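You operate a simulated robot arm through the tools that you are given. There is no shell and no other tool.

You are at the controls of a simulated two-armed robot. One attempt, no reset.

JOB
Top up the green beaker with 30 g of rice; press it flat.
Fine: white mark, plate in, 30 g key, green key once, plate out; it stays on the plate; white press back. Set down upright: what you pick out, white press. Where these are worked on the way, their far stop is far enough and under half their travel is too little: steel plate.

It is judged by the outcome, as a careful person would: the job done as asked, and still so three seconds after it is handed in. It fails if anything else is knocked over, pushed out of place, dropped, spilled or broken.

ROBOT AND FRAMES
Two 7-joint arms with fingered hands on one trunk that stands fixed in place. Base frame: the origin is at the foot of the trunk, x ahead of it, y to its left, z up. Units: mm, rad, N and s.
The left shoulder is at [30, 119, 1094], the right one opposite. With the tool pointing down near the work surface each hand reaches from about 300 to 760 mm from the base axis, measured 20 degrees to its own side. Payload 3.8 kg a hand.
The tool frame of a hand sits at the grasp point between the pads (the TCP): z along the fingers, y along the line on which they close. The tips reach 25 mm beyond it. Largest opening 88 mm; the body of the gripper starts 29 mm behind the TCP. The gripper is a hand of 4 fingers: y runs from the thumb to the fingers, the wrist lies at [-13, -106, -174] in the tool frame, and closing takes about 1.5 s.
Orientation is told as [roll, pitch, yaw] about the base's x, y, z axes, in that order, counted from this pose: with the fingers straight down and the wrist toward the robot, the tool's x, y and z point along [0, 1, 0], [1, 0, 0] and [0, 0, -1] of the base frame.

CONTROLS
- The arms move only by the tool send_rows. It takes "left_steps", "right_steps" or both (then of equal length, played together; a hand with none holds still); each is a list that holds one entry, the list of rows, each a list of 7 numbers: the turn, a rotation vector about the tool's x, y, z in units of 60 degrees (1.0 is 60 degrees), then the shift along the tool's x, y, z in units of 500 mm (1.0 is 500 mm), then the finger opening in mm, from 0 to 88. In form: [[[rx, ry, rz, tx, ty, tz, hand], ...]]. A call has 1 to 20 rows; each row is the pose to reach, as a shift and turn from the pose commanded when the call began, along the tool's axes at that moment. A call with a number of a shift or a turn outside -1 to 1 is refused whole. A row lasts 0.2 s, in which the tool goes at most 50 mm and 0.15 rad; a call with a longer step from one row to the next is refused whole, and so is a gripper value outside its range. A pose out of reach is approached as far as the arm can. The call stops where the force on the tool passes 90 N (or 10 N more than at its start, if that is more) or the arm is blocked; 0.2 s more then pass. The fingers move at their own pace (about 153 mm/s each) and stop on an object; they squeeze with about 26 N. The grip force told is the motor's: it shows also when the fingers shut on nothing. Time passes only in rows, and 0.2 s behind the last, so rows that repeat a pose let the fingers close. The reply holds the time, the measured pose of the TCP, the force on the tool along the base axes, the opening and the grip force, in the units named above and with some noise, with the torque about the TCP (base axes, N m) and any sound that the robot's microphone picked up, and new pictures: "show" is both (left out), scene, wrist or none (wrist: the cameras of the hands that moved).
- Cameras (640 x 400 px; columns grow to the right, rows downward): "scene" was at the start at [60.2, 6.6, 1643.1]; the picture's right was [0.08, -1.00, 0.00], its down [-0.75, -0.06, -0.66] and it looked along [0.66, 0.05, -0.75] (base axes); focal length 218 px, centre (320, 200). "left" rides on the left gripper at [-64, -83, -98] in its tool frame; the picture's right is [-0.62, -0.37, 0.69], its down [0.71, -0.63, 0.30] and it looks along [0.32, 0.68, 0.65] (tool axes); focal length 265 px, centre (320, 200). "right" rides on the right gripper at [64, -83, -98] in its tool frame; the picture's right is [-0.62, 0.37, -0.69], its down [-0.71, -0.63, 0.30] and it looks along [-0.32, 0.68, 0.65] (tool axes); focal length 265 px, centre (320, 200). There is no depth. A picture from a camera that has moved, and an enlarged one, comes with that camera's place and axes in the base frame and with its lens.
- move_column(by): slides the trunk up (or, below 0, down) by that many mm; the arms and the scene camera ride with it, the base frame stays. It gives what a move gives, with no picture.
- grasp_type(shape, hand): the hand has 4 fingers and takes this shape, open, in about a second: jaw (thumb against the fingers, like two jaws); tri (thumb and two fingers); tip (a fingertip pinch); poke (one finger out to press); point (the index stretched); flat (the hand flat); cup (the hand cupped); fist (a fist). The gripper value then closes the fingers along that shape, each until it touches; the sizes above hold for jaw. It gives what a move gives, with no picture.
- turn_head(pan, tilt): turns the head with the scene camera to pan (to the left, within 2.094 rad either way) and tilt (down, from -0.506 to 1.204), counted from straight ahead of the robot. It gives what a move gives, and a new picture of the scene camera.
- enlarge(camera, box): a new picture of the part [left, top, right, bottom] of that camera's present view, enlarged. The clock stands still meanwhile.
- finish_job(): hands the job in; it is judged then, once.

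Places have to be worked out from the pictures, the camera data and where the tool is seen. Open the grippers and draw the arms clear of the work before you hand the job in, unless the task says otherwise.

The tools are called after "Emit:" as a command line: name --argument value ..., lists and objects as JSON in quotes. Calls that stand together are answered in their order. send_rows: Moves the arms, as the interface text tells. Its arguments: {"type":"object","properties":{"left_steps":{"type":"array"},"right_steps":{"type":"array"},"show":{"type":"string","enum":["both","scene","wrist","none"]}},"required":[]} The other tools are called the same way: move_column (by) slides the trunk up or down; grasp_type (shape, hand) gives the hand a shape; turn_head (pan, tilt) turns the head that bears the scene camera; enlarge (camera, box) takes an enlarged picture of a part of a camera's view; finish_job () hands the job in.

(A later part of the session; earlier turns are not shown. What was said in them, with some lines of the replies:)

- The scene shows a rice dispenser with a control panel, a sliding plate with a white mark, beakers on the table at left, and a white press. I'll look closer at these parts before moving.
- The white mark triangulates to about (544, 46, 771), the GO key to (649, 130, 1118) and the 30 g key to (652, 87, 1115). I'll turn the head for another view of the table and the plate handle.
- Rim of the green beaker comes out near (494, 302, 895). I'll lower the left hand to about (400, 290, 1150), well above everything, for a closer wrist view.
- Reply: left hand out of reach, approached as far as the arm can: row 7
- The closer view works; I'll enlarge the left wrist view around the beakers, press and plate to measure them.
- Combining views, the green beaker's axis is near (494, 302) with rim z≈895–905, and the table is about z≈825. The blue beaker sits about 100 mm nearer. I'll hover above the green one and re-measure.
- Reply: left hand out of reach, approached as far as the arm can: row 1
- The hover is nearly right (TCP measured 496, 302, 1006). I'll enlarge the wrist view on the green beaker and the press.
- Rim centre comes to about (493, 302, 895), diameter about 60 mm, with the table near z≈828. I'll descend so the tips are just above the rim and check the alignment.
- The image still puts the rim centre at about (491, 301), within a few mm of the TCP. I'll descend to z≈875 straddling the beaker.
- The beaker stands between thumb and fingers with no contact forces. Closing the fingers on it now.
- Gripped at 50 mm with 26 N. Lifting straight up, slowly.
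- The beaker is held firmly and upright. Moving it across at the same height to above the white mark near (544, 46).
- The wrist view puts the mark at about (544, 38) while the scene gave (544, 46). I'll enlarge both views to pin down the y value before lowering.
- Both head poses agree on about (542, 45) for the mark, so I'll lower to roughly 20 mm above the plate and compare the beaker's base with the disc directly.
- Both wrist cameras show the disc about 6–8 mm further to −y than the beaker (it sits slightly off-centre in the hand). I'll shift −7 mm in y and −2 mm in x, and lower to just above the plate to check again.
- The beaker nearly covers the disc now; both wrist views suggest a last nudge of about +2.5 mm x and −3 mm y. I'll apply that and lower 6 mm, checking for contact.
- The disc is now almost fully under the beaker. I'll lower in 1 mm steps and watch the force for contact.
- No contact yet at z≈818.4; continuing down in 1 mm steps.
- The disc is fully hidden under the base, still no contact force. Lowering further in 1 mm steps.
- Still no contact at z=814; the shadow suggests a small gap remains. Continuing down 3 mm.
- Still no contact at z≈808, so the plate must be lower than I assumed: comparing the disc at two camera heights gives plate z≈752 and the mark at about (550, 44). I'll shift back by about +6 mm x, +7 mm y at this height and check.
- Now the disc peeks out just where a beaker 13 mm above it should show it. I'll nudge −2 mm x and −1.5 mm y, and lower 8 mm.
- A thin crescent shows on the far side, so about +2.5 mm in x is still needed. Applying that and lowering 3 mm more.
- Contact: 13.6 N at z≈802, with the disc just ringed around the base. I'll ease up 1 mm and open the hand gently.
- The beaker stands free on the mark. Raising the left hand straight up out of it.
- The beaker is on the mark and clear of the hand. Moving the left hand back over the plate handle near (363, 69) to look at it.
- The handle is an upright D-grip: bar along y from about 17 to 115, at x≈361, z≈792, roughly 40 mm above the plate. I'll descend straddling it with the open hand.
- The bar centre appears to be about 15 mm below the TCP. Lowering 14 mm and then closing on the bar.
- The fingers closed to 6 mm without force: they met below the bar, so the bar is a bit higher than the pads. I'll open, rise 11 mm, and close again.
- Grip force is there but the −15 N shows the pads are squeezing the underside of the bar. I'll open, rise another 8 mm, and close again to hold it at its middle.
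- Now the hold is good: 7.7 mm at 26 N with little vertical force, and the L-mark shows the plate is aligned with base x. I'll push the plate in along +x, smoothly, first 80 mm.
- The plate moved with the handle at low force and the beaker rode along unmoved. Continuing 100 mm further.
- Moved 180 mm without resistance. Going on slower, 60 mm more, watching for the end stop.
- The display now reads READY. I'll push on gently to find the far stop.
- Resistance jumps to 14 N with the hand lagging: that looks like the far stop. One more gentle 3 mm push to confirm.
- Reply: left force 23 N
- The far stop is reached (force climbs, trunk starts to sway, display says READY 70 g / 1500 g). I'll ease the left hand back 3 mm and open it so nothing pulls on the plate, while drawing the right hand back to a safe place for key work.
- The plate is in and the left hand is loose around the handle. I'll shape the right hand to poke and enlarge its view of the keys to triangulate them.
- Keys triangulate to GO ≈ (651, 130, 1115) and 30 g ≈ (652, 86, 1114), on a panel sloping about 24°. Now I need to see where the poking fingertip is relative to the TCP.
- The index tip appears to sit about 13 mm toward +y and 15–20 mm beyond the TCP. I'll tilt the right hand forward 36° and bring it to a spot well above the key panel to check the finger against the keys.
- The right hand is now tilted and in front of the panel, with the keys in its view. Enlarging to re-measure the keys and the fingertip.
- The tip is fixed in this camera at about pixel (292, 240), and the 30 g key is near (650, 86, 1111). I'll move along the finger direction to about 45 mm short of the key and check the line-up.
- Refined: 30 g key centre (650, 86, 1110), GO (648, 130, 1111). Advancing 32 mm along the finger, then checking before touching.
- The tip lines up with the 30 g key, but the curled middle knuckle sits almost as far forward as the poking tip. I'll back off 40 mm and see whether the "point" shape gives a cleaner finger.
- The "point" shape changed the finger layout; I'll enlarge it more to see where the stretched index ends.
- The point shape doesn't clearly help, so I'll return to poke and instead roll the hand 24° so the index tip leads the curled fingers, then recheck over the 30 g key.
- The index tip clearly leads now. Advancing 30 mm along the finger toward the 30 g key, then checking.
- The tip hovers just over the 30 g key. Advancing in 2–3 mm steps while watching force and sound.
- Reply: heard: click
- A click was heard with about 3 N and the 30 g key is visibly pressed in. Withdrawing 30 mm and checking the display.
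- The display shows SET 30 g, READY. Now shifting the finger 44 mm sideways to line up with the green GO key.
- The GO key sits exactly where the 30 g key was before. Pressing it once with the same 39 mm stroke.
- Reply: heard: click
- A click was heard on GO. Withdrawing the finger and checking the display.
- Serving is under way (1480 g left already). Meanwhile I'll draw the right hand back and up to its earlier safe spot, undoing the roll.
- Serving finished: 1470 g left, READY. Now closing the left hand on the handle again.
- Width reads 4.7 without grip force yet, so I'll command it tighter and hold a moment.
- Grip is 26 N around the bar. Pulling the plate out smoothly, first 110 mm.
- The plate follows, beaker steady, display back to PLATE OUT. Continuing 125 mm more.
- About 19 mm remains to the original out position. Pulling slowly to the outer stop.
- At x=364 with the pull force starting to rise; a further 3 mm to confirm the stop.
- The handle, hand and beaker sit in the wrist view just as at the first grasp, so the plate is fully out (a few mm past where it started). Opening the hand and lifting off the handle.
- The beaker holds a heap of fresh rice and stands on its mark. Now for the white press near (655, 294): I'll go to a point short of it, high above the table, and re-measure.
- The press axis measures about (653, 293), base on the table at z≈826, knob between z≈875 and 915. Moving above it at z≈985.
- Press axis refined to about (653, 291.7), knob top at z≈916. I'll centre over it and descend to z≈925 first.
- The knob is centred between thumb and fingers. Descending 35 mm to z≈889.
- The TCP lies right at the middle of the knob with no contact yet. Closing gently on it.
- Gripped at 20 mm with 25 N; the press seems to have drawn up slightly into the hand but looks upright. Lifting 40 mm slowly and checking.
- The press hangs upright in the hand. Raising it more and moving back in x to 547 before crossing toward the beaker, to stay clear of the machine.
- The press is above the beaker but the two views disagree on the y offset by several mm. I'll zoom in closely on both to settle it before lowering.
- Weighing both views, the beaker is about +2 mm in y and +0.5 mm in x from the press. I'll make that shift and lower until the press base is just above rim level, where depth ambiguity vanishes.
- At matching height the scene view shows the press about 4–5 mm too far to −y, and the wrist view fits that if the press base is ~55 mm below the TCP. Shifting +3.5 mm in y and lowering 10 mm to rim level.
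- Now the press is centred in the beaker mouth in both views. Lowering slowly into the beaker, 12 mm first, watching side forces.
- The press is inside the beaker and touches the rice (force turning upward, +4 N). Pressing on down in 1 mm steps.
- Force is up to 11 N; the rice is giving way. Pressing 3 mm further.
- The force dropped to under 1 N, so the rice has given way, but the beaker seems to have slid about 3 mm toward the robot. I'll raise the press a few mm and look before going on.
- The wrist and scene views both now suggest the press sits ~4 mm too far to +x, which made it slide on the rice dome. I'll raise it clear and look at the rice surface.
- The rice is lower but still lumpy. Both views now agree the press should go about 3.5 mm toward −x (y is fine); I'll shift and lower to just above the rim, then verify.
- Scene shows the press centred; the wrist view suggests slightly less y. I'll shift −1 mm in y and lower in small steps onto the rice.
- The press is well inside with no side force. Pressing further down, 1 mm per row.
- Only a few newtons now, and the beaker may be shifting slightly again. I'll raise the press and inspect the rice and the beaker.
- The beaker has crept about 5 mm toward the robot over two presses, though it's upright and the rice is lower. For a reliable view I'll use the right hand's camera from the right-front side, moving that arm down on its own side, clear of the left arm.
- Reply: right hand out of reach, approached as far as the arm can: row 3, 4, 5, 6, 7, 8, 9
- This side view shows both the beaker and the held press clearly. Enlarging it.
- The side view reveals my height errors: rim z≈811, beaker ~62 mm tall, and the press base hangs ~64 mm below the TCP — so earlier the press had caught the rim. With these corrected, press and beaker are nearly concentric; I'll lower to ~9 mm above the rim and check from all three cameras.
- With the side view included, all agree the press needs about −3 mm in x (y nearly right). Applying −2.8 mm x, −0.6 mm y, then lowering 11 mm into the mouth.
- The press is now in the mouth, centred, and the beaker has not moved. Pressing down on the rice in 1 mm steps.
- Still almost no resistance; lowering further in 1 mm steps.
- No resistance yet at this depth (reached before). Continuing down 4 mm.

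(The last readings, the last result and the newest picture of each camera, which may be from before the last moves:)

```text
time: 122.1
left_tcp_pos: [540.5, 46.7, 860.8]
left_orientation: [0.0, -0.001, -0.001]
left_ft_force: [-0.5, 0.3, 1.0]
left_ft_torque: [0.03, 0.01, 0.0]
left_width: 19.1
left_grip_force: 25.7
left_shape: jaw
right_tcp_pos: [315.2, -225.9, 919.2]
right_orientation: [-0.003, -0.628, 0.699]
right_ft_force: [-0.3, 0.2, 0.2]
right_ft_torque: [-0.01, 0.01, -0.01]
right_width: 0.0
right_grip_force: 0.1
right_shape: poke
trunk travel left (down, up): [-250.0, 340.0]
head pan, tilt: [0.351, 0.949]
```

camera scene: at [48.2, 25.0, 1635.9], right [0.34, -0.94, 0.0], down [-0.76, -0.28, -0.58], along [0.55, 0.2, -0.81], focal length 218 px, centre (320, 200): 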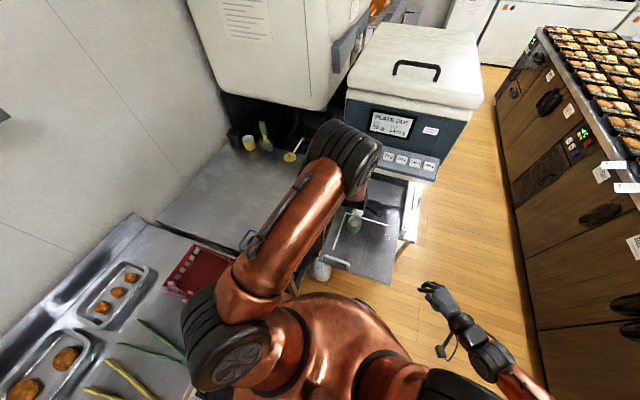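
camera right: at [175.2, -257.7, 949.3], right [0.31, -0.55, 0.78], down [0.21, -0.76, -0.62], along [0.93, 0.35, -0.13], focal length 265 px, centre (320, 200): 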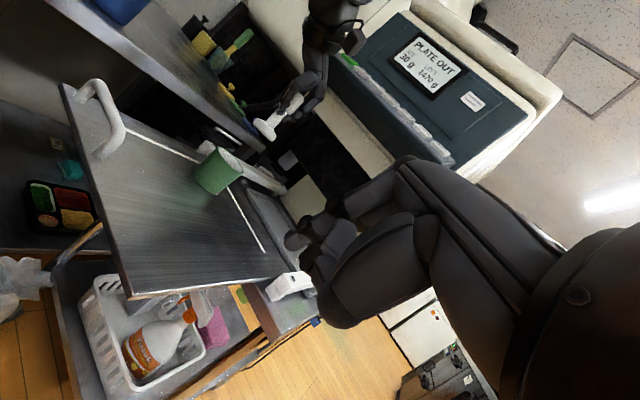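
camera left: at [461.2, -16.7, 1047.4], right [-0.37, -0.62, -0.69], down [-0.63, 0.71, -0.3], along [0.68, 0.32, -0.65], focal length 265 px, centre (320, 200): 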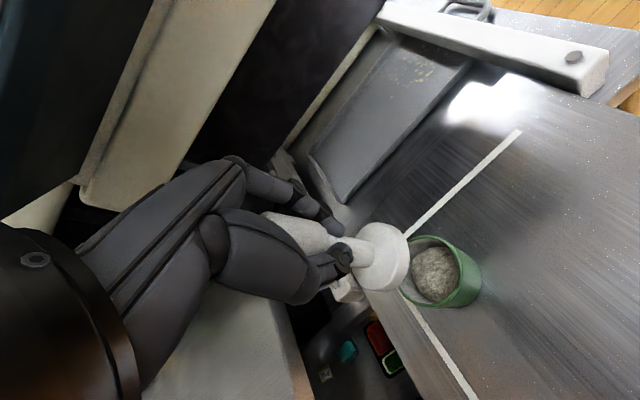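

Slight upward force (about 3 N net). Going 4 mm further, with a look at all views.

Emit:
send_rows --left_steps '[[[0, 0, 0, 0, 0, 0.002, 10], [0, 0, 0, 0, 0, 0.004, 10], [0, 0, 0, 0, 0, 0.006, 10], [0, 0, 0, 0, 0, 0.008, 10], [0, 0, 0, 0, 0, 0.008, 10]]]' --show "none"

Emit:
enlarge --camera "right" --box '[190, 110, 290, 200]'

Emit:
enlarge --camera "left" --box '[320, 180, 480, 320]'

Emit:
enlarge --camera "scene" --box '[335, 200, 375, 240]'

```text
time: 123.3
left_tcp_pos: [539.8, 47.2, 858.0]
left_orientation: [0.0, -0.001, -0.001]
left_ft_force: [0.6, 0.0, 1.8]
left_ft_torque: [-0.03, 0.02, 0.01]
left_width: 19.2
left_grip_force: 25.8
left_shape: jaw
right_tcp_pos: [314.6, -225.2, 919.7]
right_orientation: [-0.001, -0.629, 0.697]
right_ft_force: [-0.1, -0.7, -0.9]
right_ft_torque: [0.0, 0.02, 0.01]
right_width: 0.0
right_grip_force: 0.0
right_shape: poke
trunk travel left (down, up): [-250.0, 340.0]
head pan, tilt: [0.351, 0.949]
```

```text
4.44 times, centred on (240, 155) of right
camera zoom: at [176.9, -257.4, 949.3], right [0.31, -0.54, 0.78], down [0.21, -0.76, -0.62], along [0.93, 0.35, -0.13], focal length 1180 px, centre (676, 400)
```

zoom: 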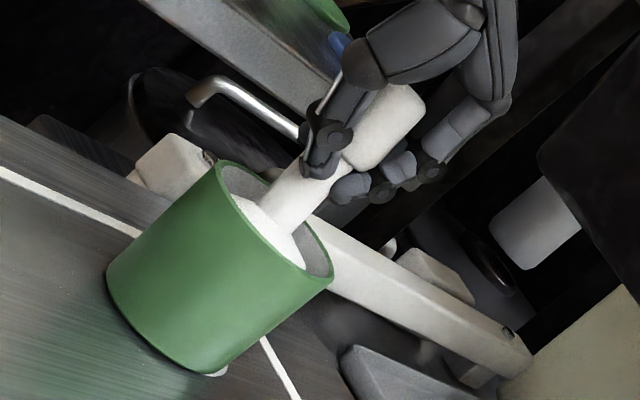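

```text
2.86 times, centred on (400, 250) of left
camera zoom: at [458.9, -16.9, 955.9], right [-0.37, -0.62, -0.69], down [-0.63, 0.71, -0.3], along [0.68, 0.32, -0.65], focal length 758 px, centre (91, 57)
```

zoom: 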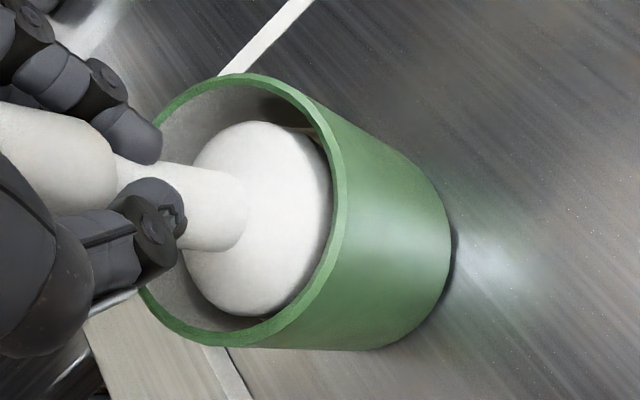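

```text
10.00 times, centred on (355, 220) of scene
camera zoom: at [50.5, 25.0, 1635.8], right [0.34, -0.94, 0.0], down [-0.76, -0.28, -0.58], along [0.55, 0.2, -0.81], focal length 2180 px, centre (-30, 0)
```

zoom: 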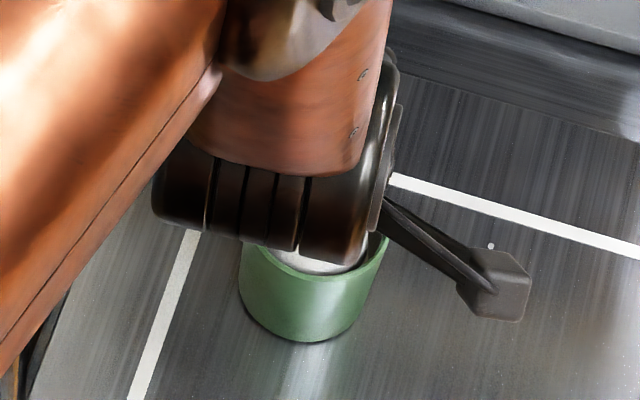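

The press moves down smoothly with light resistance (about 4 N) and the beaker stays put. Continuing 4 mm further.

Emit:
send_rows --left_steps '[[[0, 0, 0, 0, 0, 0.002, 10], [0, 0, 0, 0, 0, 0.004, 10], [0, 0, 0, 0, 0, 0.006, 10], [0, 0, 0, 0, 0, 0.008, 10], [0, 0, 0, 0, 0, 0.008, 10]]]' --show "none"

```text
time: 124.5
left_tcp_pos: [540.8, 47.5, 853.1]
left_orientation: [0.0, 0.0, 0.001]
left_ft_force: [-0.7, 0.2, 2.5]
left_ft_torque: [0.0, -0.03, -0.03]
left_width: 19.2
left_grip_force: 25.8
left_shape: jaw
right_tcp_pos: [313.5, -225.2, 918.3]
right_orientation: [-0.002, -0.629, 0.699]
right_ft_force: [0.5, -0.2, 0.4]
right_ft_torque: [-0.02, 0.01, -0.01]
right_width: 0.0
right_grip_force: 0.2
right_shape: poke
trunk travel left (down, up): [-250.0, 340.0]
head pan, tilt: [0.351, 0.949]
```

Resistance is still only about 4–5 N. I'll raise the press now and inspect how flat the rice is.

Emit:
send_rows --left_steps '[[[0, 0, 0, 0, 0, -0.01, 10], [0, 0, 0, 0, 0, -0.04, 10], [0, 0, 0, 0, 0, -0.08, 10], [0, 0, 0, 0, 0, -0.13, 10], [0, 0, 0, 0, 0, -0.18, 10], [0, 0, 0, 0, 0, -0.2, 10], [0, 0, 0, 0, 0, -0.2, 10]]]' --show "wrist"

Emit:
enlarge --camera "left" --box '[360, 200, 500, 320]'

Emit:
enlarge --camera "scene" --box '[335, 200, 375, 240]'

Emit:
enlarge --camera "right" --box '[190, 110, 290, 200]'

```text
time: 126.1
left_tcp_pos: [541.1, 46.6, 953.8]
left_orientation: [-0.001, -0.001, -0.001]
left_ft_force: [0.0, 0.1, -1.6]
left_ft_torque: [0.0, 0.01, -0.01]
left_width: 19.1
left_grip_force: 25.9
left_shape: jaw
right_tcp_pos: [314.6, -225.9, 918.5]
right_orientation: [-0.001, -0.629, 0.699]
right_ft_force: [0.4, 0.3, -0.2]
right_ft_torque: [0.01, 0.02, 0.01]
right_width: 0.1
right_grip_force: 0.1
right_shape: poke
trunk travel left (down, up): [-250.0, 340.0]
head pan, tilt: [0.351, 0.949]
camera left: at [459.9, -17.6, 1052.0], right [-0.37, -0.62, -0.69], down [-0.63, 0.71, -0.3], along [0.68, 0.32, -0.65], focal length 265 px, centre (320, 200)
```

left: 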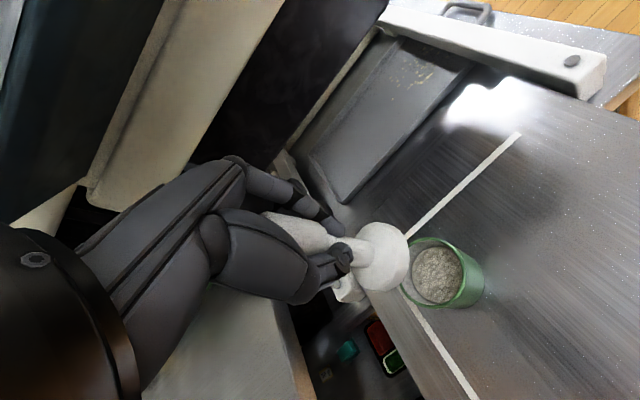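

```text
3.33 times, centred on (430, 260) of left
camera zoom: at [459.9, -17.6, 1052.0], right [-0.37, -0.62, -0.69], down [-0.63, 0.71, -0.3], along [0.68, 0.32, -0.65], focal length 885 px, centre (-47, 0)
```

zoom: 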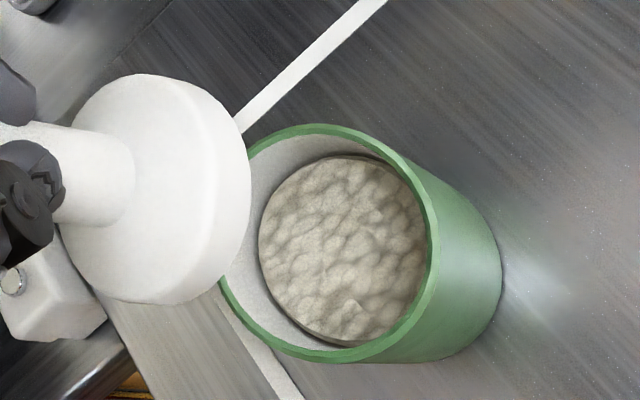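

```text
10.00 times, centred on (355, 220) of scene
camera zoom: at [50.8, 25.0, 1635.8], right [0.34, -0.94, 0.0], down [-0.76, -0.28, -0.58], along [0.55, 0.2, -0.81], focal length 2180 px, centre (-30, 0)
```

zoom: 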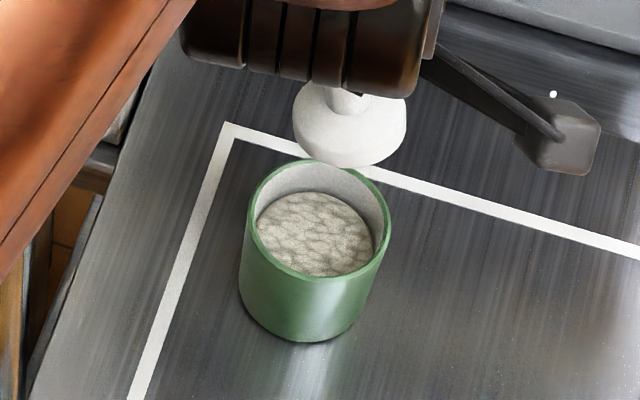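

```text
4.44 times, centred on (240, 155) of right
camera zoom: at [177.1, -257.4, 949.2], right [0.31, -0.54, 0.78], down [0.21, -0.76, -0.62], along [0.93, 0.35, -0.13], focal length 1180 px, centre (676, 400)
```

zoom: 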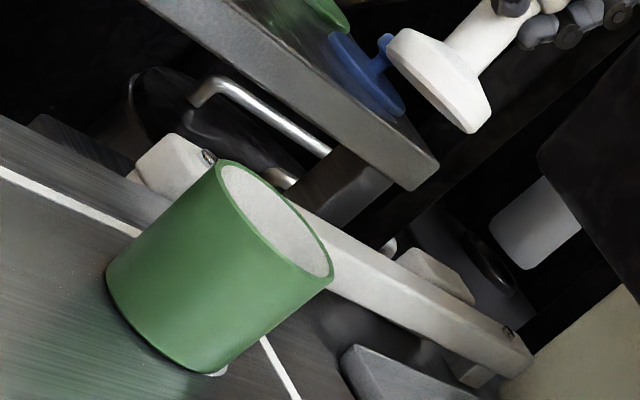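

The rice is now a clean flat disc, and the beaker stands upright on the plate. Next, returning the press: retracing the path at height to above its original spot near (652, 292).

Emit:
send_rows --left_steps '[[[0, 0, 0, 0.005, 0, -0.03, 10], [0, 0, 0, 0.03, 0, -0.04, 10], [0, 0, 0, 0.08, 0, -0.04, 10], [0, 0, 0, 0.15, 0, -0.04, 10], [0, 0, 0, 0.22, 0, -0.04, 10], [0, 0, 0, 0.29, 0, -0.04, 10], [0, 0, 0, 0.36, 0, -0.04, 10], [0, 0, 0, 0.42, 0.01, -0.04, 10], [0, 0, 0, 0.47, 0.04, -0.04, 10], [0, 0, 0, 0.488, 0.08, -0.04, 10], [0, 0, 0, 0.491, 0.13, -0.04, 10], [0, 0, 0, 0.491, 0.18, -0.04, 10], [0, 0, 0, 0.491, 0.21, -0.04, 10], [0, 0, 0, 0.491, 0.222, -0.04, 10], [0, 0, 0, 0.491, 0.222, -0.04, 10]]]' --show "both"

Emit:
enlarge --camera "scene" --box '[260, 130, 360, 220]'

Emit:
enlarge --camera "left" --box '[240, 160, 440, 340]'

```text
time: 129.3
left_tcp_pos: [651.8, 291.1, 974.3]
left_orientation: [0.0, 0.002, 0.0]
left_ft_force: [0.2, -0.4, -1.2]
left_ft_torque: [-0.02, 0.0, 0.02]
left_width: 19.0
left_grip_force: 25.7
left_shape: jaw
right_tcp_pos: [315.0, -226.5, 919.7]
right_orientation: [-0.002, -0.628, 0.698]
right_ft_force: [0.5, -1.1, 0.2]
right_ft_torque: [0.01, 0.03, -0.01]
right_width: 0.0
right_grip_force: 0.0
right_shape: poke
trunk travel left (down, up): [-250.0, 340.0]
head pan, tilt: [0.351, 0.949]
camera scene: at [50.8, 25.3, 1635.8], right [0.34, -0.94, 0.0], down [-0.76, -0.28, -0.58], along [0.55, 0.2, -0.81], focal length 218 px, centre (320, 200)
camera left: at [569.8, 227.4, 1072.7], right [-0.37, -0.62, -0.69], down [-0.63, 0.71, -0.3], along [0.68, 0.32, -0.65], focal length 265 px, centre (320, 200)
```

scene: 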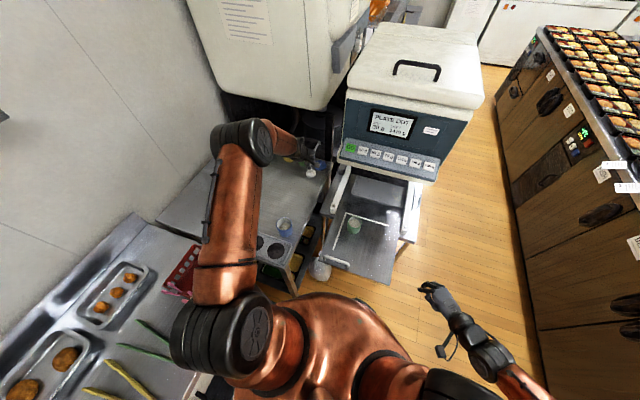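
left: 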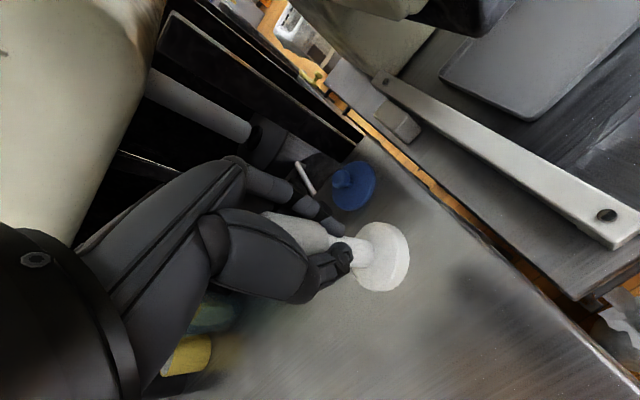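

```text
4.44 times, centred on (310, 175) of scene
camera zoom: at [50.8, 25.3, 1635.8], right [0.34, -0.94, 0.0], down [-0.76, -0.28, -0.58], along [0.55, 0.2, -0.81], focal length 969 px, centre (364, 311)
```

zoom: 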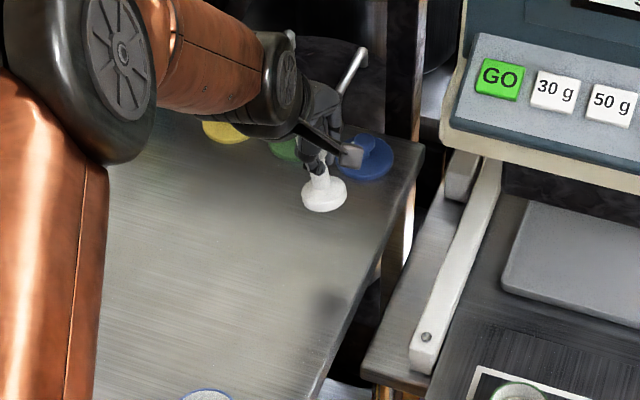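

```text
2.22 times, centred on (340, 250) of left
camera zoom: at [569.8, 227.4, 1072.7], right [-0.37, -0.62, -0.69], down [-0.63, 0.71, -0.3], along [0.68, 0.32, -0.65], focal length 590 px, centre (276, 89)
```

zoom: 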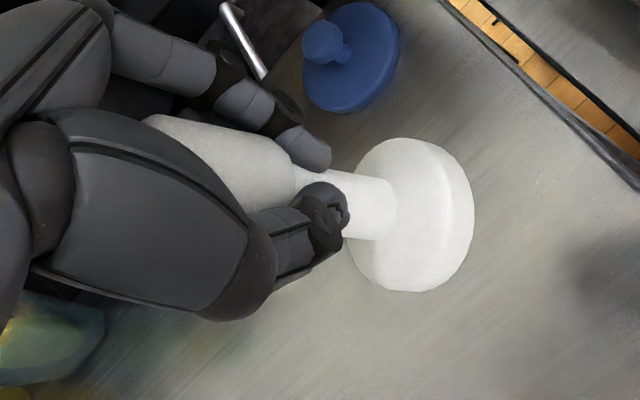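

The press hangs above its original spot, very slightly tilted. Lowering 72 mm, then feeling for the table.

Emit:
send_rows --left_steps '[[[0, 0, 0, 0, 0, 0.03, 10], [0, 0, 0, 0, 0, 0.07, 10], [0, 0, 0, 0, 0, 0.11, 10], [0, 0, 0, 0, 0, 0.135, 10], [0, 0, 0, 0, 0, 0.144, 10], [0, 0, 0, 0, 0, 0.144, 10]]]' --show "none"

Emit:
enlarge --camera "left" --box '[240, 160, 440, 340]'

Emit:
enlarge --camera "scene" --box '[260, 130, 360, 220]'

Emit:
enlarge --camera "right" --box '[200, 20, 340, 140]'

```text
time: 130.7
left_tcp_pos: [651.1, 292.5, 900.7]
left_orientation: [-0.001, 0.001, -0.001]
left_ft_force: [0.7, 0.4, -1.9]
left_ft_torque: [-0.01, 0.03, 0.01]
left_width: 19.0
left_grip_force: 26.1
left_shape: jaw
right_tcp_pos: [314.6, -225.9, 919.6]
right_orientation: [-0.002, -0.626, 0.698]
right_ft_force: [0.0, 0.7, 0.4]
right_ft_torque: [0.02, 0.01, -0.02]
right_width: 0.1
right_grip_force: 0.0
right_shape: poke
trunk travel left (down, up): [-250.0, 340.0]
head pan, tilt: [0.351, 0.949]
```

```text
2.22 times, centred on (340, 250) of left
camera zoom: at [570.4, 227.9, 999.8], right [-0.37, -0.62, -0.69], down [-0.63, 0.71, -0.3], along [0.68, 0.32, -0.65], focal length 590 px, centre (276, 89)
```

zoom: 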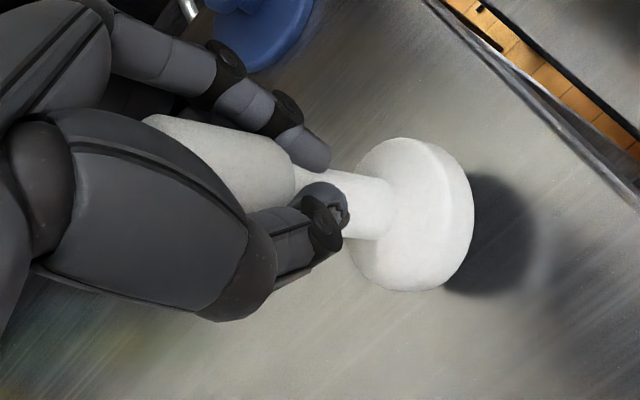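

```text
4.44 times, centred on (310, 175) of scene
camera zoom: at [50.9, 25.3, 1635.8], right [0.34, -0.94, 0.0], down [-0.76, -0.28, -0.58], along [0.55, 0.2, -0.81], focal length 969 px, centre (364, 311)
```

zoom: 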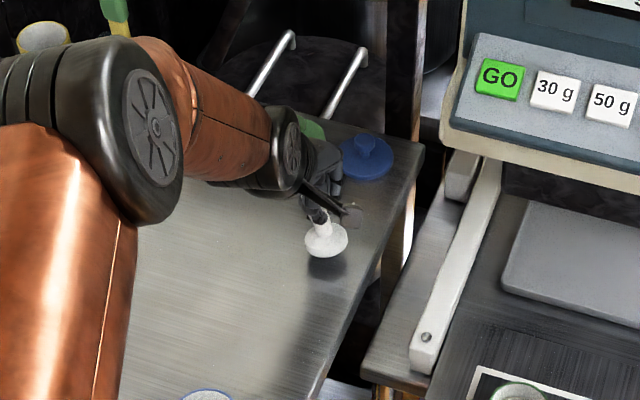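

```text
3.33 times, centred on (270, 80) of right
camera zoom: at [177.1, -257.3, 949.3], right [0.31, -0.54, 0.78], down [0.21, -0.76, -0.62], along [0.93, 0.35, -0.13], focal length 885 px, centre (487, 600)
```

zoom: 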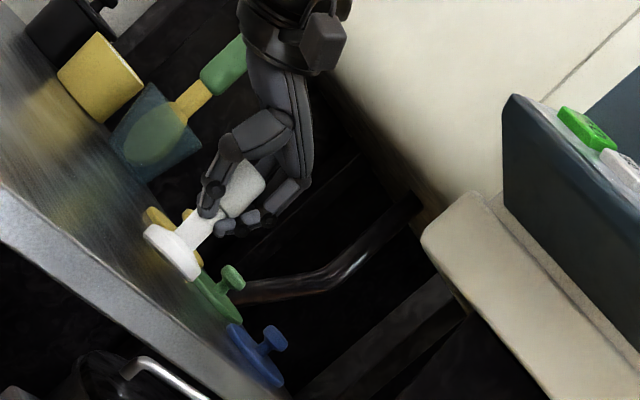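

The side view shows the base about 10 mm above the table. Compared with the first pictures it would land ~4 mm off, so I'll correct by −3.5 mm x, +1.4 mm y and lower 6 mm.

Emit:
send_rows --left_steps '[[[0, 0, 0, 0.0028, -0.007, 0, 10], [0, 0, 0, 0.0028, -0.007, 0.006, 10], [0, 0, 0, 0.0028, -0.007, 0.012, 10], [0, 0, 0, 0.0028, -0.007, 0.012, 10]]]' --show "none"

```text
time: 131.7
left_tcp_pos: [647.9, 293.8, 895.1]
left_orientation: [0.001, 0.0, 0.0]
left_ft_force: [0.3, -0.3, -1.5]
left_ft_torque: [0.0, 0.03, -0.01]
left_width: 18.8
left_grip_force: 26.1
left_shape: jaw
right_tcp_pos: [315.4, -226.7, 918.7]
right_orientation: [-0.002, -0.628, 0.698]
right_ft_force: [0.0, -0.4, -0.3]
right_ft_torque: [-0.02, 0.05, 0.0]
right_width: 0.1
right_grip_force: 0.1
right_shape: poke
trunk travel left (down, up): [-250.0, 340.0]
head pan, tilt: [0.351, 0.949]
```

No contact yet; lowering 1 mm per row.

Emit:
send_rows --left_steps '[[[0, 0, 0, 0, 0, 0.002, 10], [0, 0, 0, 0, 0, 0.004, 10], [0, 0, 0, 0, 0, 0.006, 10], [0, 0, 0, 0, 0, 0.006, 10]]]' --show "none"

```text
time: 132.7
left_tcp_pos: [648.3, 294.6, 892.8]
left_orientation: [0.001, -0.002, -0.001]
left_ft_force: [1.1, -0.2, -1.4]
left_ft_torque: [-0.01, 0.04, 0.04]
left_width: 19.0
left_grip_force: 25.7
left_shape: jaw
right_tcp_pos: [315.6, -226.4, 918.8]
right_orientation: [0.0, -0.63, 0.699]
right_ft_force: [0.0, 0.6, -0.1]
right_ft_torque: [-0.01, 0.01, 0.03]
right_width: 0.0
right_grip_force: 0.1
right_shape: poke
trunk travel left (down, up): [-250.0, 340.0]
head pan, tilt: [0.351, 0.949]
```

Emit:
send_rows --left_steps '[[[0, 0, 0, 0, 0, 0.002, 10], [0, 0, 0, 0, 0, 0.004, 10], [0, 0, 0, 0, 0, 0.006, 10], [0, 0, 0, 0, 0, 0.006, 10]]]' --show "none"

Emit:
enlarge --camera "right" --box '[220, 60, 300, 130]'

Emit:
enlarge --camera "left" --box '[240, 160, 440, 340]'

```text
time: 133.7
left_tcp_pos: [646.9, 294.4, 888.8]
left_orientation: [-0.001, 0.001, 0.0]
left_ft_force: [0.1, 0.2, -2.2]
left_ft_torque: [-0.01, 0.02, 0.01]
left_width: 19.1
left_grip_force: 26.1
left_shape: jaw
right_tcp_pos: [314.3, -226.1, 918.5]
right_orientation: [-0.001, -0.629, 0.697]
right_ft_force: [0.2, -0.1, -0.3]
right_ft_torque: [0.0, -0.01, -0.01]
right_width: 0.0
right_grip_force: 0.0
right_shape: poke
trunk travel left (down, up): [-250.0, 340.0]
head pan, tilt: [0.351, 0.949]
```

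```text
5.71 times, centred on (260, 95) of right
camera zoom: at [177.1, -257.3, 949.3], right [0.31, -0.54, 0.78], down [0.21, -0.76, -0.62], along [0.93, 0.35, -0.13], focal length 1517 px, centre (663, 800)
```

zoom: 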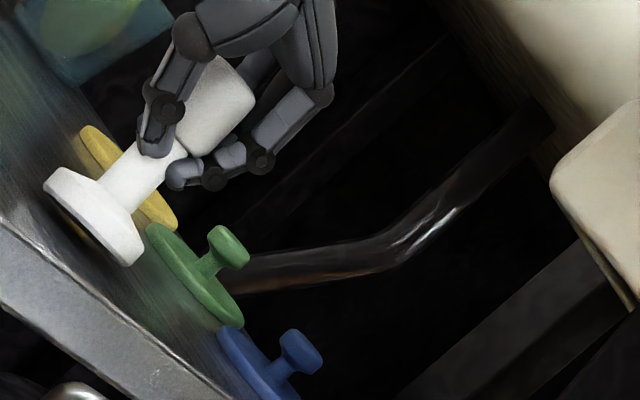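

```text
2.22 times, centred on (340, 250) of left
camera zoom: at [566.4, 229.6, 987.1], right [-0.37, -0.62, -0.69], down [-0.63, 0.71, -0.3], along [0.68, 0.32, -0.65], focal length 590 px, centre (276, 89)
```

zoom: 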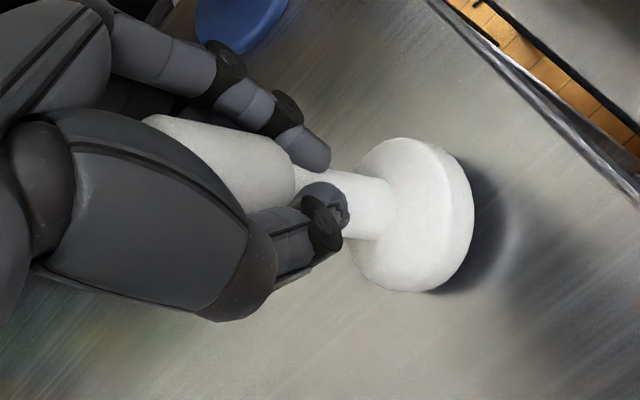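

The side view shows the press square to the table with only a small gap. Continuing down.

Emit:
send_rows --left_steps '[[[0, 0, 0, 0, 0, 0.002, 10], [0, 0, 0, 0, 0, 0.004, 10], [0, 0, 0, 0, 0, 0.006, 10], [0, 0, 0, 0, 0, 0.006, 10]]]' --show "none"

```text
time: 134.7
left_tcp_pos: [648.8, 292.5, 887.2]
left_orientation: [-0.001, 0.0, -0.001]
left_ft_force: [-1.2, -2.3, 7.4]
left_ft_torque: [-0.02, -0.05, -0.01]
left_width: 18.9
left_grip_force: 26.4
left_shape: jaw
right_tcp_pos: [314.8, -227.0, 918.8]
right_orientation: [-0.003, -0.627, 0.697]
right_ft_force: [0.5, 0.7, 0.1]
right_ft_torque: [0.01, -0.04, 0.0]
right_width: 0.1
right_grip_force: 0.0
right_shape: poke
trunk travel left (down, up): [-250.0, 340.0]
head pan, tilt: [0.351, 0.949]
```

Contact with the table (about 9 N net). Opening the hand gradually to let the press stand.

Emit:
send_rows --left_steps '[[[0, 0, 0, 0, 0, 0, 20], [0, 0, 0, 0, 0, 0, 23], [0, 0, 0, 0, 0, 0, 26], [0, 0, 0, 0, 0, 0, 30], [0, 0, 0, 0, 0, 0, 36], [0, 0, 0, 0, 0, 0, 44], [0, 0, 0, 0, 0, 0, 54], [0, 0, 0, 0, 0, 0, 66], [0, 0, 0, 0, 0, 0, 78], [0, 0, 0, 0, 0, 0, 86], [0, 0, 0, 0, 0, 0, 86]]]' --show "wrist"

Emit:
enlarge --camera "left" --box '[240, 160, 440, 340]'

Emit:
enlarge --camera "right" --box '[220, 60, 300, 130]'

```text
time: 137.1
left_tcp_pos: [646.7, 294.0, 885.8]
left_orientation: [-0.001, 0.0, 0.001]
left_ft_force: [0.1, 0.5, 0.1]
left_ft_torque: [0.02, 0.02, 0.01]
left_width: 85.7
left_grip_force: 0.1
left_shape: jaw
right_tcp_pos: [314.7, -225.4, 918.5]
right_orientation: [-0.003, -0.628, 0.699]
right_ft_force: [0.1, 0.5, -0.9]
right_ft_torque: [0.01, 0.02, -0.01]
right_width: 0.0
right_grip_force: 0.1
right_shape: poke
trunk travel left (down, up): [-250.0, 340.0]
head pan, tilt: [0.351, 0.949]
camera left: at [566.9, 229.7, 984.3], right [-0.37, -0.62, -0.69], down [-0.63, 0.71, -0.3], along [0.68, 0.32, -0.65], focal length 265 px, centre (320, 200)
```

left: 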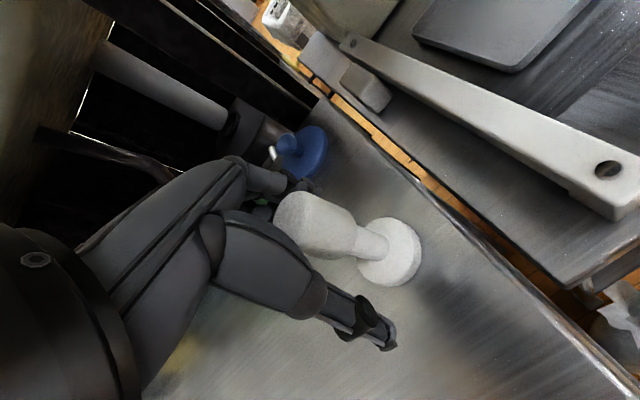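

```text
2.22 times, centred on (340, 250) of left
camera zoom: at [566.9, 229.7, 984.3], right [-0.37, -0.62, -0.69], down [-0.63, 0.71, -0.3], along [0.68, 0.32, -0.65], focal length 590 px, centre (276, 89)
```

zoom: 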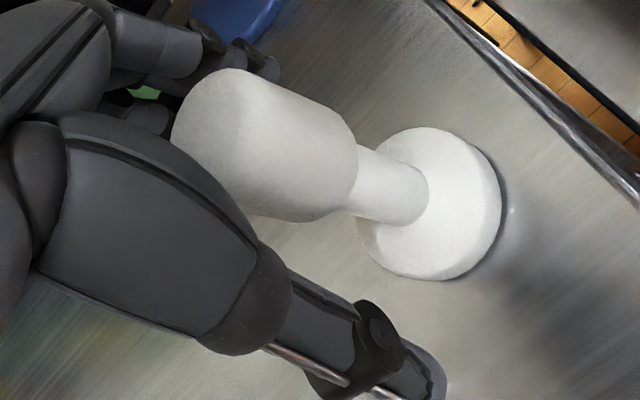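

```text
5.71 times, centred on (260, 95) of right
camera zoom: at [177.0, -257.3, 949.3], right [0.31, -0.54, 0.78], down [0.21, -0.76, -0.62], along [0.93, 0.35, -0.13], focal length 1517 px, centre (663, 800)
```

zoom: 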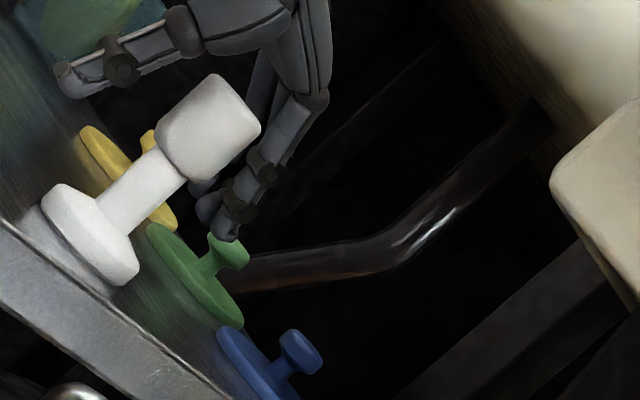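

The press stands upright on its own. Raising the hand straight up clear of it, then checking where it stands.

Emit:
send_rows --left_steps '[[[0, 0, 0, 0, 0, -0.02, 88], [0, 0, 0, 0, 0, -0.06, 88], [0, 0, 0, 0, 0, -0.12, 88], [0, 0, 0, 0, 0, -0.19, 88], [0, 0, 0, 0, 0, -0.22, 88], [0, 0, 0, 0, 0, -0.22, 88]]]' --show "both"

Emit:
enlarge --camera "scene" --box '[260, 130, 360, 220]'

Emit:
enlarge --camera "left" --box '[280, 160, 480, 340]'

```text
time: 138.5
left_tcp_pos: [647.8, 294.2, 995.1]
left_orientation: [-0.001, -0.001, -0.001]
left_ft_force: [0.6, 0.5, 0.3]
left_ft_torque: [0.02, 0.01, -0.03]
left_width: 87.5
left_grip_force: 0.1
left_shape: jaw
right_tcp_pos: [313.6, -226.0, 919.1]
right_orientation: [-0.003, -0.629, 0.698]
right_ft_force: [0.4, 0.0, -1.0]
right_ft_torque: [0.02, 0.01, 0.0]
right_width: 0.0
right_grip_force: 0.1
right_shape: poke
trunk travel left (down, up): [-250.0, 340.0]
head pan, tilt: [0.351, 0.949]
camera scene: at [50.7, 25.2, 1635.8], right [0.34, -0.94, 0.0], down [-0.76, -0.28, -0.58], along [0.55, 0.2, -0.81], focal length 218 px, centre (320, 200)
camera left: at [566.0, 229.3, 1094.5], right [-0.37, -0.62, -0.69], down [-0.63, 0.71, -0.3], along [0.68, 0.32, -0.65], focal length 265 px, centre (320, 200)
```

scene: 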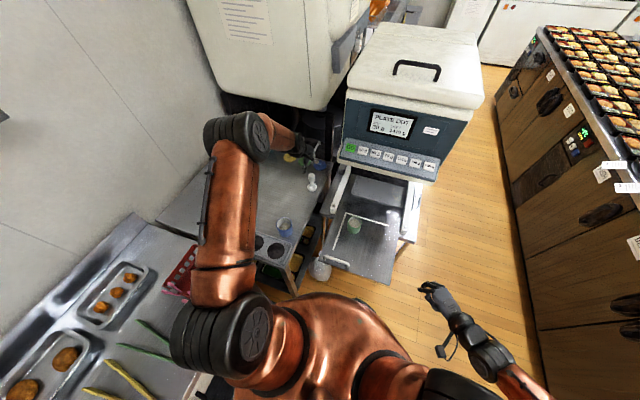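
left: 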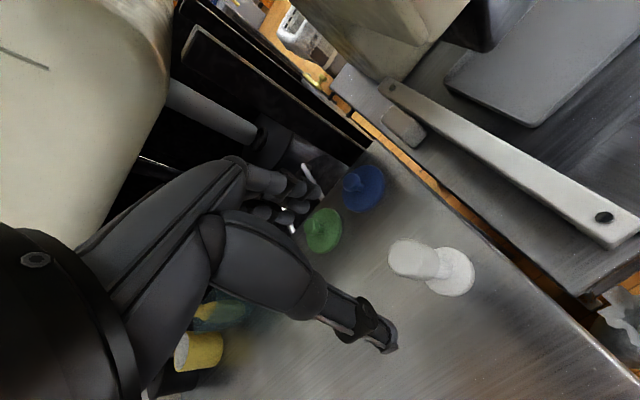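

```text
4.44 times, centred on (310, 175) of scene
camera zoom: at [50.7, 25.2, 1635.8], right [0.34, -0.94, 0.0], down [-0.76, -0.28, -0.58], along [0.55, 0.2, -0.81], focal length 969 px, centre (364, 311)
```

zoom: 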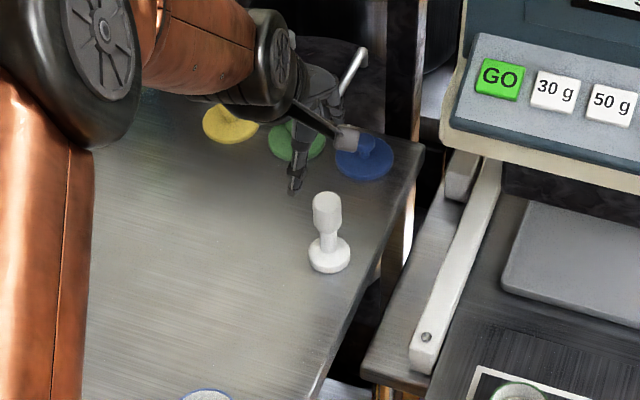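

```text
2.22 times, centred on (380, 250) of left
camera zoom: at [566.0, 229.3, 1094.5], right [-0.37, -0.62, -0.69], down [-0.63, 0.71, -0.3], along [0.68, 0.32, -0.65], focal length 590 px, centre (187, 89)
```

zoom: 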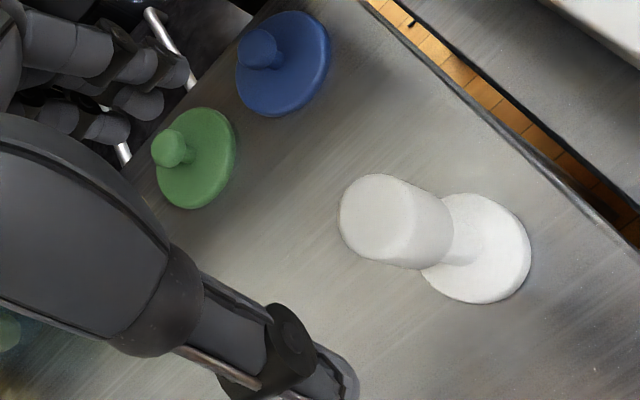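

The press is upright, about 1 cm from its first spot on the table — back in its place. Now I'll draw the left hand back and up, clear of the work, and open the right hand.

Emit:
send_rows --left_steps '[[[0, 0, 0, 0, -0.02, -0.05, 88], [0, 0, 0, 0, -0.08, -0.1, 88], [0, 0, 0, 0, -0.15, -0.13, 88], [0, 0, 0, 0, -0.22, -0.16, 88], [0, 0, 0, 0, -0.29, -0.2, 88], [0, 0, 0, 0, -0.35, -0.25, 88], [0, 0, 0, 0, -0.39, -0.32, 88], [0, 0, 0, 0, -0.41, -0.4, 88], [0, 0, 0, 0, -0.41, -0.48, 88], [0, 0, 0, 0, -0.41, -0.54, 88], [0, 0, 0, 0, -0.41, -0.58, 88], [0, 0, 0, 0, -0.41, -0.58, 88]]]' --show "both"

Emit:
grasp_type --shape "jaw" --hand "right"

Emit:
enlarge --camera "scene" --box '[230, 110, 430, 300]'

Emit:
enlarge --camera "right" --box '[170, 30, 330, 210]'

```text
time: 141.1
left_tcp_pos: [443.6, 295.9, 1286.6]
left_orientation: [0.0, 0.0, 0.0]
left_ft_force: [-0.4, -0.6, -0.9]
left_ft_torque: [0.03, 0.02, -0.02]
left_width: 87.7
left_grip_force: 0.0
left_shape: jaw
right_tcp_pos: [316.4, -225.6, 918.0]
right_orientation: [-0.002, -0.629, 0.698]
right_ft_force: [0.6, -0.3, 0.7]
right_ft_torque: [-0.02, -0.02, -0.02]
right_width: 0.0
right_grip_force: 0.0
right_shape: poke
trunk travel left (down, up): [-250.0, 340.0]
head pan, tilt: [0.351, 0.949]
camera scene: at [50.6, 25.2, 1635.8], right [0.34, -0.94, 0.0], down [-0.76, -0.28, -0.58], along [0.55, 0.2, -0.81], focal length 218 px, centre (320, 200)
camera left: at [361.8, 231.4, 1384.3], right [-0.37, -0.62, -0.69], down [-0.63, 0.71, -0.3], along [0.68, 0.32, -0.65], focal length 265 px, centre (320, 200)
```

scene: 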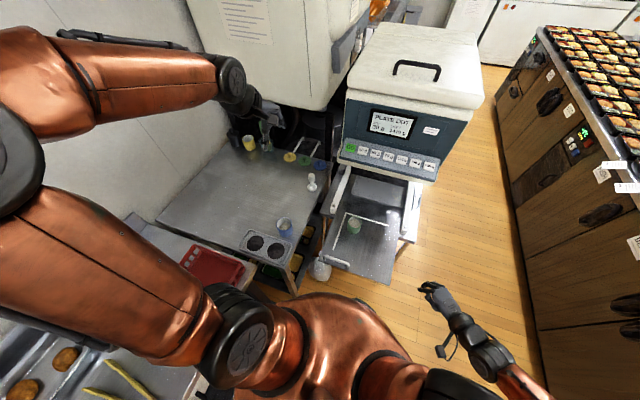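
left: 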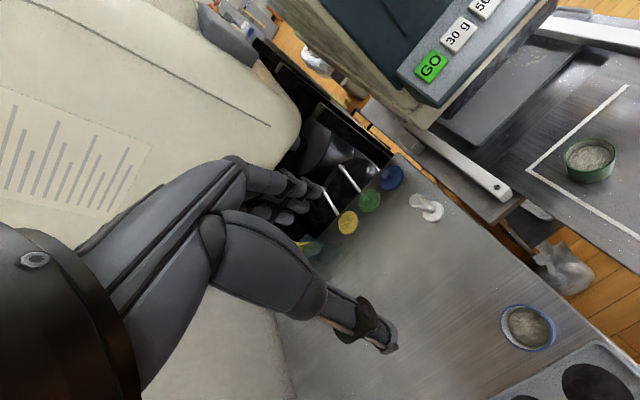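

```text
time: 142.0
left_tcp_pos: [443.8, 296.4, 1285.5]
left_orientation: [0.0, 0.0, -0.001]
left_ft_force: [0.7, -0.7, 0.1]
left_ft_torque: [0.0, -0.01, -0.01]
left_width: 87.8
left_grip_force: 0.1
left_shape: jaw
right_tcp_pos: [315.4, -226.4, 919.2]
right_orientation: [-0.001, -0.629, 0.697]
right_ft_force: [-0.5, 0.1, 0.6]
right_ft_torque: [-0.03, 0.0, 0.02]
right_width: 88.0
right_grip_force: 0.0
right_shape: jaw
trunk travel left (down, up): [-250.0, 340.0]
head pan, tilt: [0.351, 0.949]
```

```text
2.11 times, centred on (330, 205) of scene
camera zoom: at [50.5, 25.2, 1635.8], right [0.34, -0.94, 0.0], down [-0.76, -0.28, -0.58], along [0.55, 0.2, -0.81], focal length 459 px, centre (299, 190)
```

zoom: 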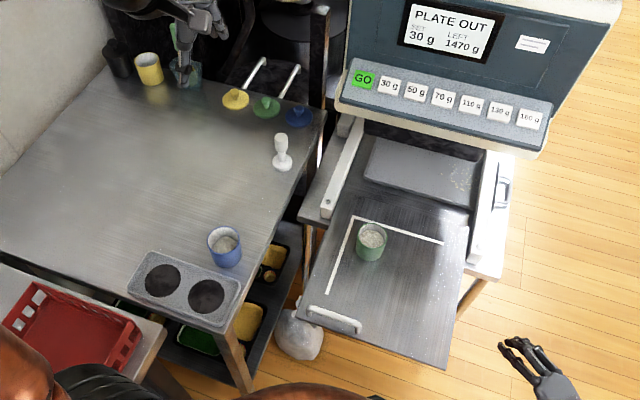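

```text
2.22 times, centred on (250, 120) of right
camera zoom: at [176.9, -257.3, 949.3], right [0.31, -0.54, 0.78], down [0.21, -0.76, -0.62], along [0.93, 0.35, -0.13], focal length 590 px, centre (476, 378)
```

zoom: 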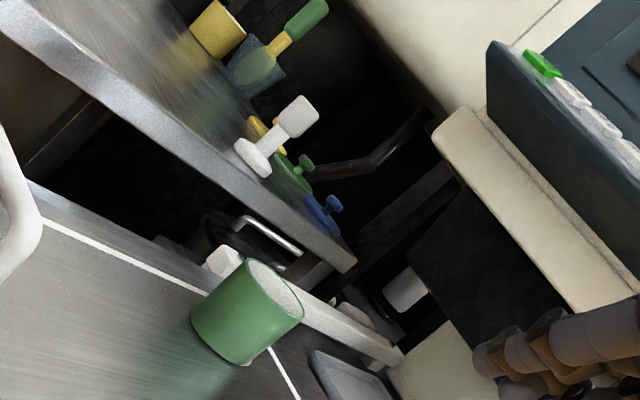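

Everything checks out: the beaker with flat rice on the plate, the press upright, lids, other beakers and spatula undisturbed, display at 1470 g. I'll raise the right arm clear too and take a last close look.

Emit:
send_rows --right_steps '[[[0, 0, 0, -0.013, 0.03, -0.06, 88], [0, 0, 0, -0.026, 0.06, -0.12, 88], [0, 0, 0, -0.039, 0.09, -0.18, 88], [0, 0, 0, -0.052, 0.12, -0.24, 88], [0, 0, 0, -0.065, 0.15, -0.3, 88], [0, 0, 0, -0.077, 0.183, -0.362, 88], [0, 0, 0, -0.077, 0.183, -0.362, 88]]]' --show "both"

Emit:
enlarge --camera "scene" --box '[335, 200, 375, 240]'

Emit:
enlarge --camera "left" --box '[380, 60, 640, 280]'

```text
time: 143.6
left_tcp_pos: [443.6, 294.8, 1285.9]
left_orientation: [0.001, -0.001, 0.001]
left_ft_force: [-0.2, -0.2, -0.2]
left_ft_torque: [0.01, 0.0, 0.02]
left_width: 88.1
left_grip_force: 0.1
left_shape: jaw
right_tcp_pos: [316.1, -273.1, 1118.7]
right_orientation: [0.0, -0.628, 0.698]
right_ft_force: [-0.6, 0.6, 0.9]
right_ft_torque: [0.0, -0.01, 0.0]
right_width: 87.7
right_grip_force: 0.0
right_shape: jaw
trunk travel left (down, up): [-250.0, 340.0]
head pan, tilt: [0.351, 0.949]
camera scene: at [50.6, 24.2, 1635.8], right [0.34, -0.94, 0.0], down [-0.76, -0.28, -0.58], along [0.55, 0.2, -0.81], focal length 218 px, centre (320, 200)
camera right: at [178.7, -304.4, 1149.2], right [0.31, -0.55, 0.78], down [0.21, -0.76, -0.62], along [0.93, 0.35, -0.13], focal length 265 px, centre (320, 200)
```

scene: 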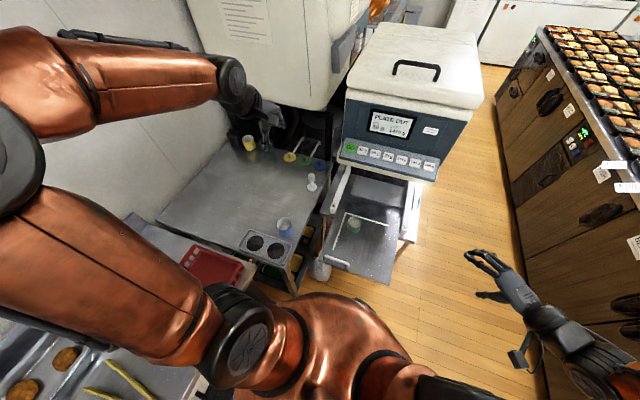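
right: 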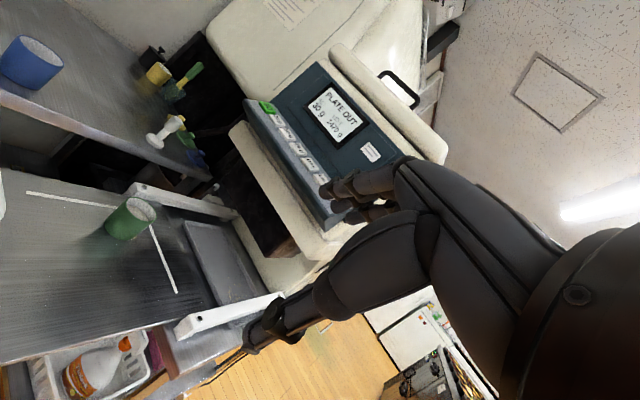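

```text
10.00 times, centred on (355, 220) of scene
camera zoom: at [50.6, 24.2, 1635.8], right [0.34, -0.94, 0.0], down [-0.76, -0.28, -0.58], along [0.55, 0.2, -0.81], focal length 2180 px, centre (-30, 0)
```

zoom: 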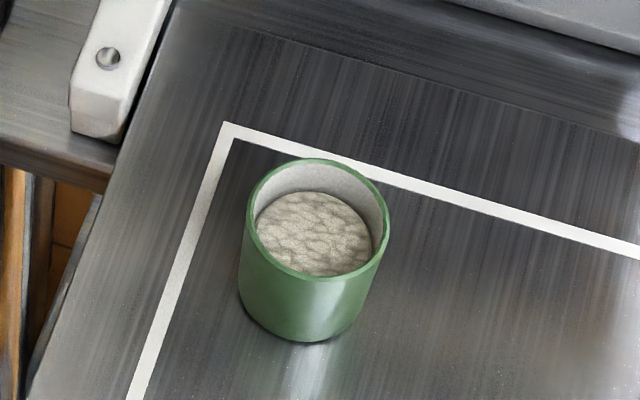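

```text
1.82 times, centred on (510, 170) of left
camera zoom: at [361.9, 230.4, 1384.1], right [-0.37, -0.62, -0.69], down [-0.63, 0.71, -0.3], along [0.68, 0.32, -0.65], focal length 483 px, centre (-26, 254)
```

zoom: 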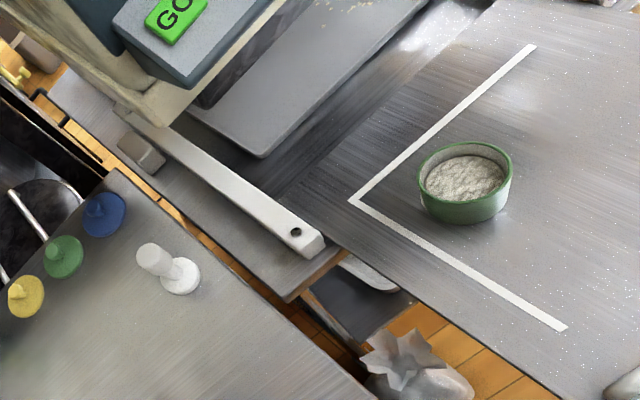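

The rice lies flat in the green beaker, which stands upright on the drawn-out plate over its mark. The press is back and upright, nothing is spilled, and both arms are clear with open hands. Handing the job in.

Emit:
finish_job

```text
The job is handed in.
```

The job is handed in: the green beaker got 30 g of rice, pressed flat, and stands upright on the drawn-out plate.

- **Dispensing:** I set the beaker on the white mark and pushed the plate in to its stop. I pressed 30 g, then GO once. The display went from 1500 g to 1470 g, and I pulled the plate back out.
- **Pressing:** My first two tries with the white press were off-centre and slid the beaker about 5 mm or a little more toward the robot. The third left the rice as a clean flat disc. The beaker still sits over its mark.
- **White press:** It is back on the table and upright, but about 1 cm from its original spot. I left it there rather than risk moving it again.
- **Everything else:** I saw no spills and nothing else moved in the final pictures. Both hands are open and the arms are clear of the work.
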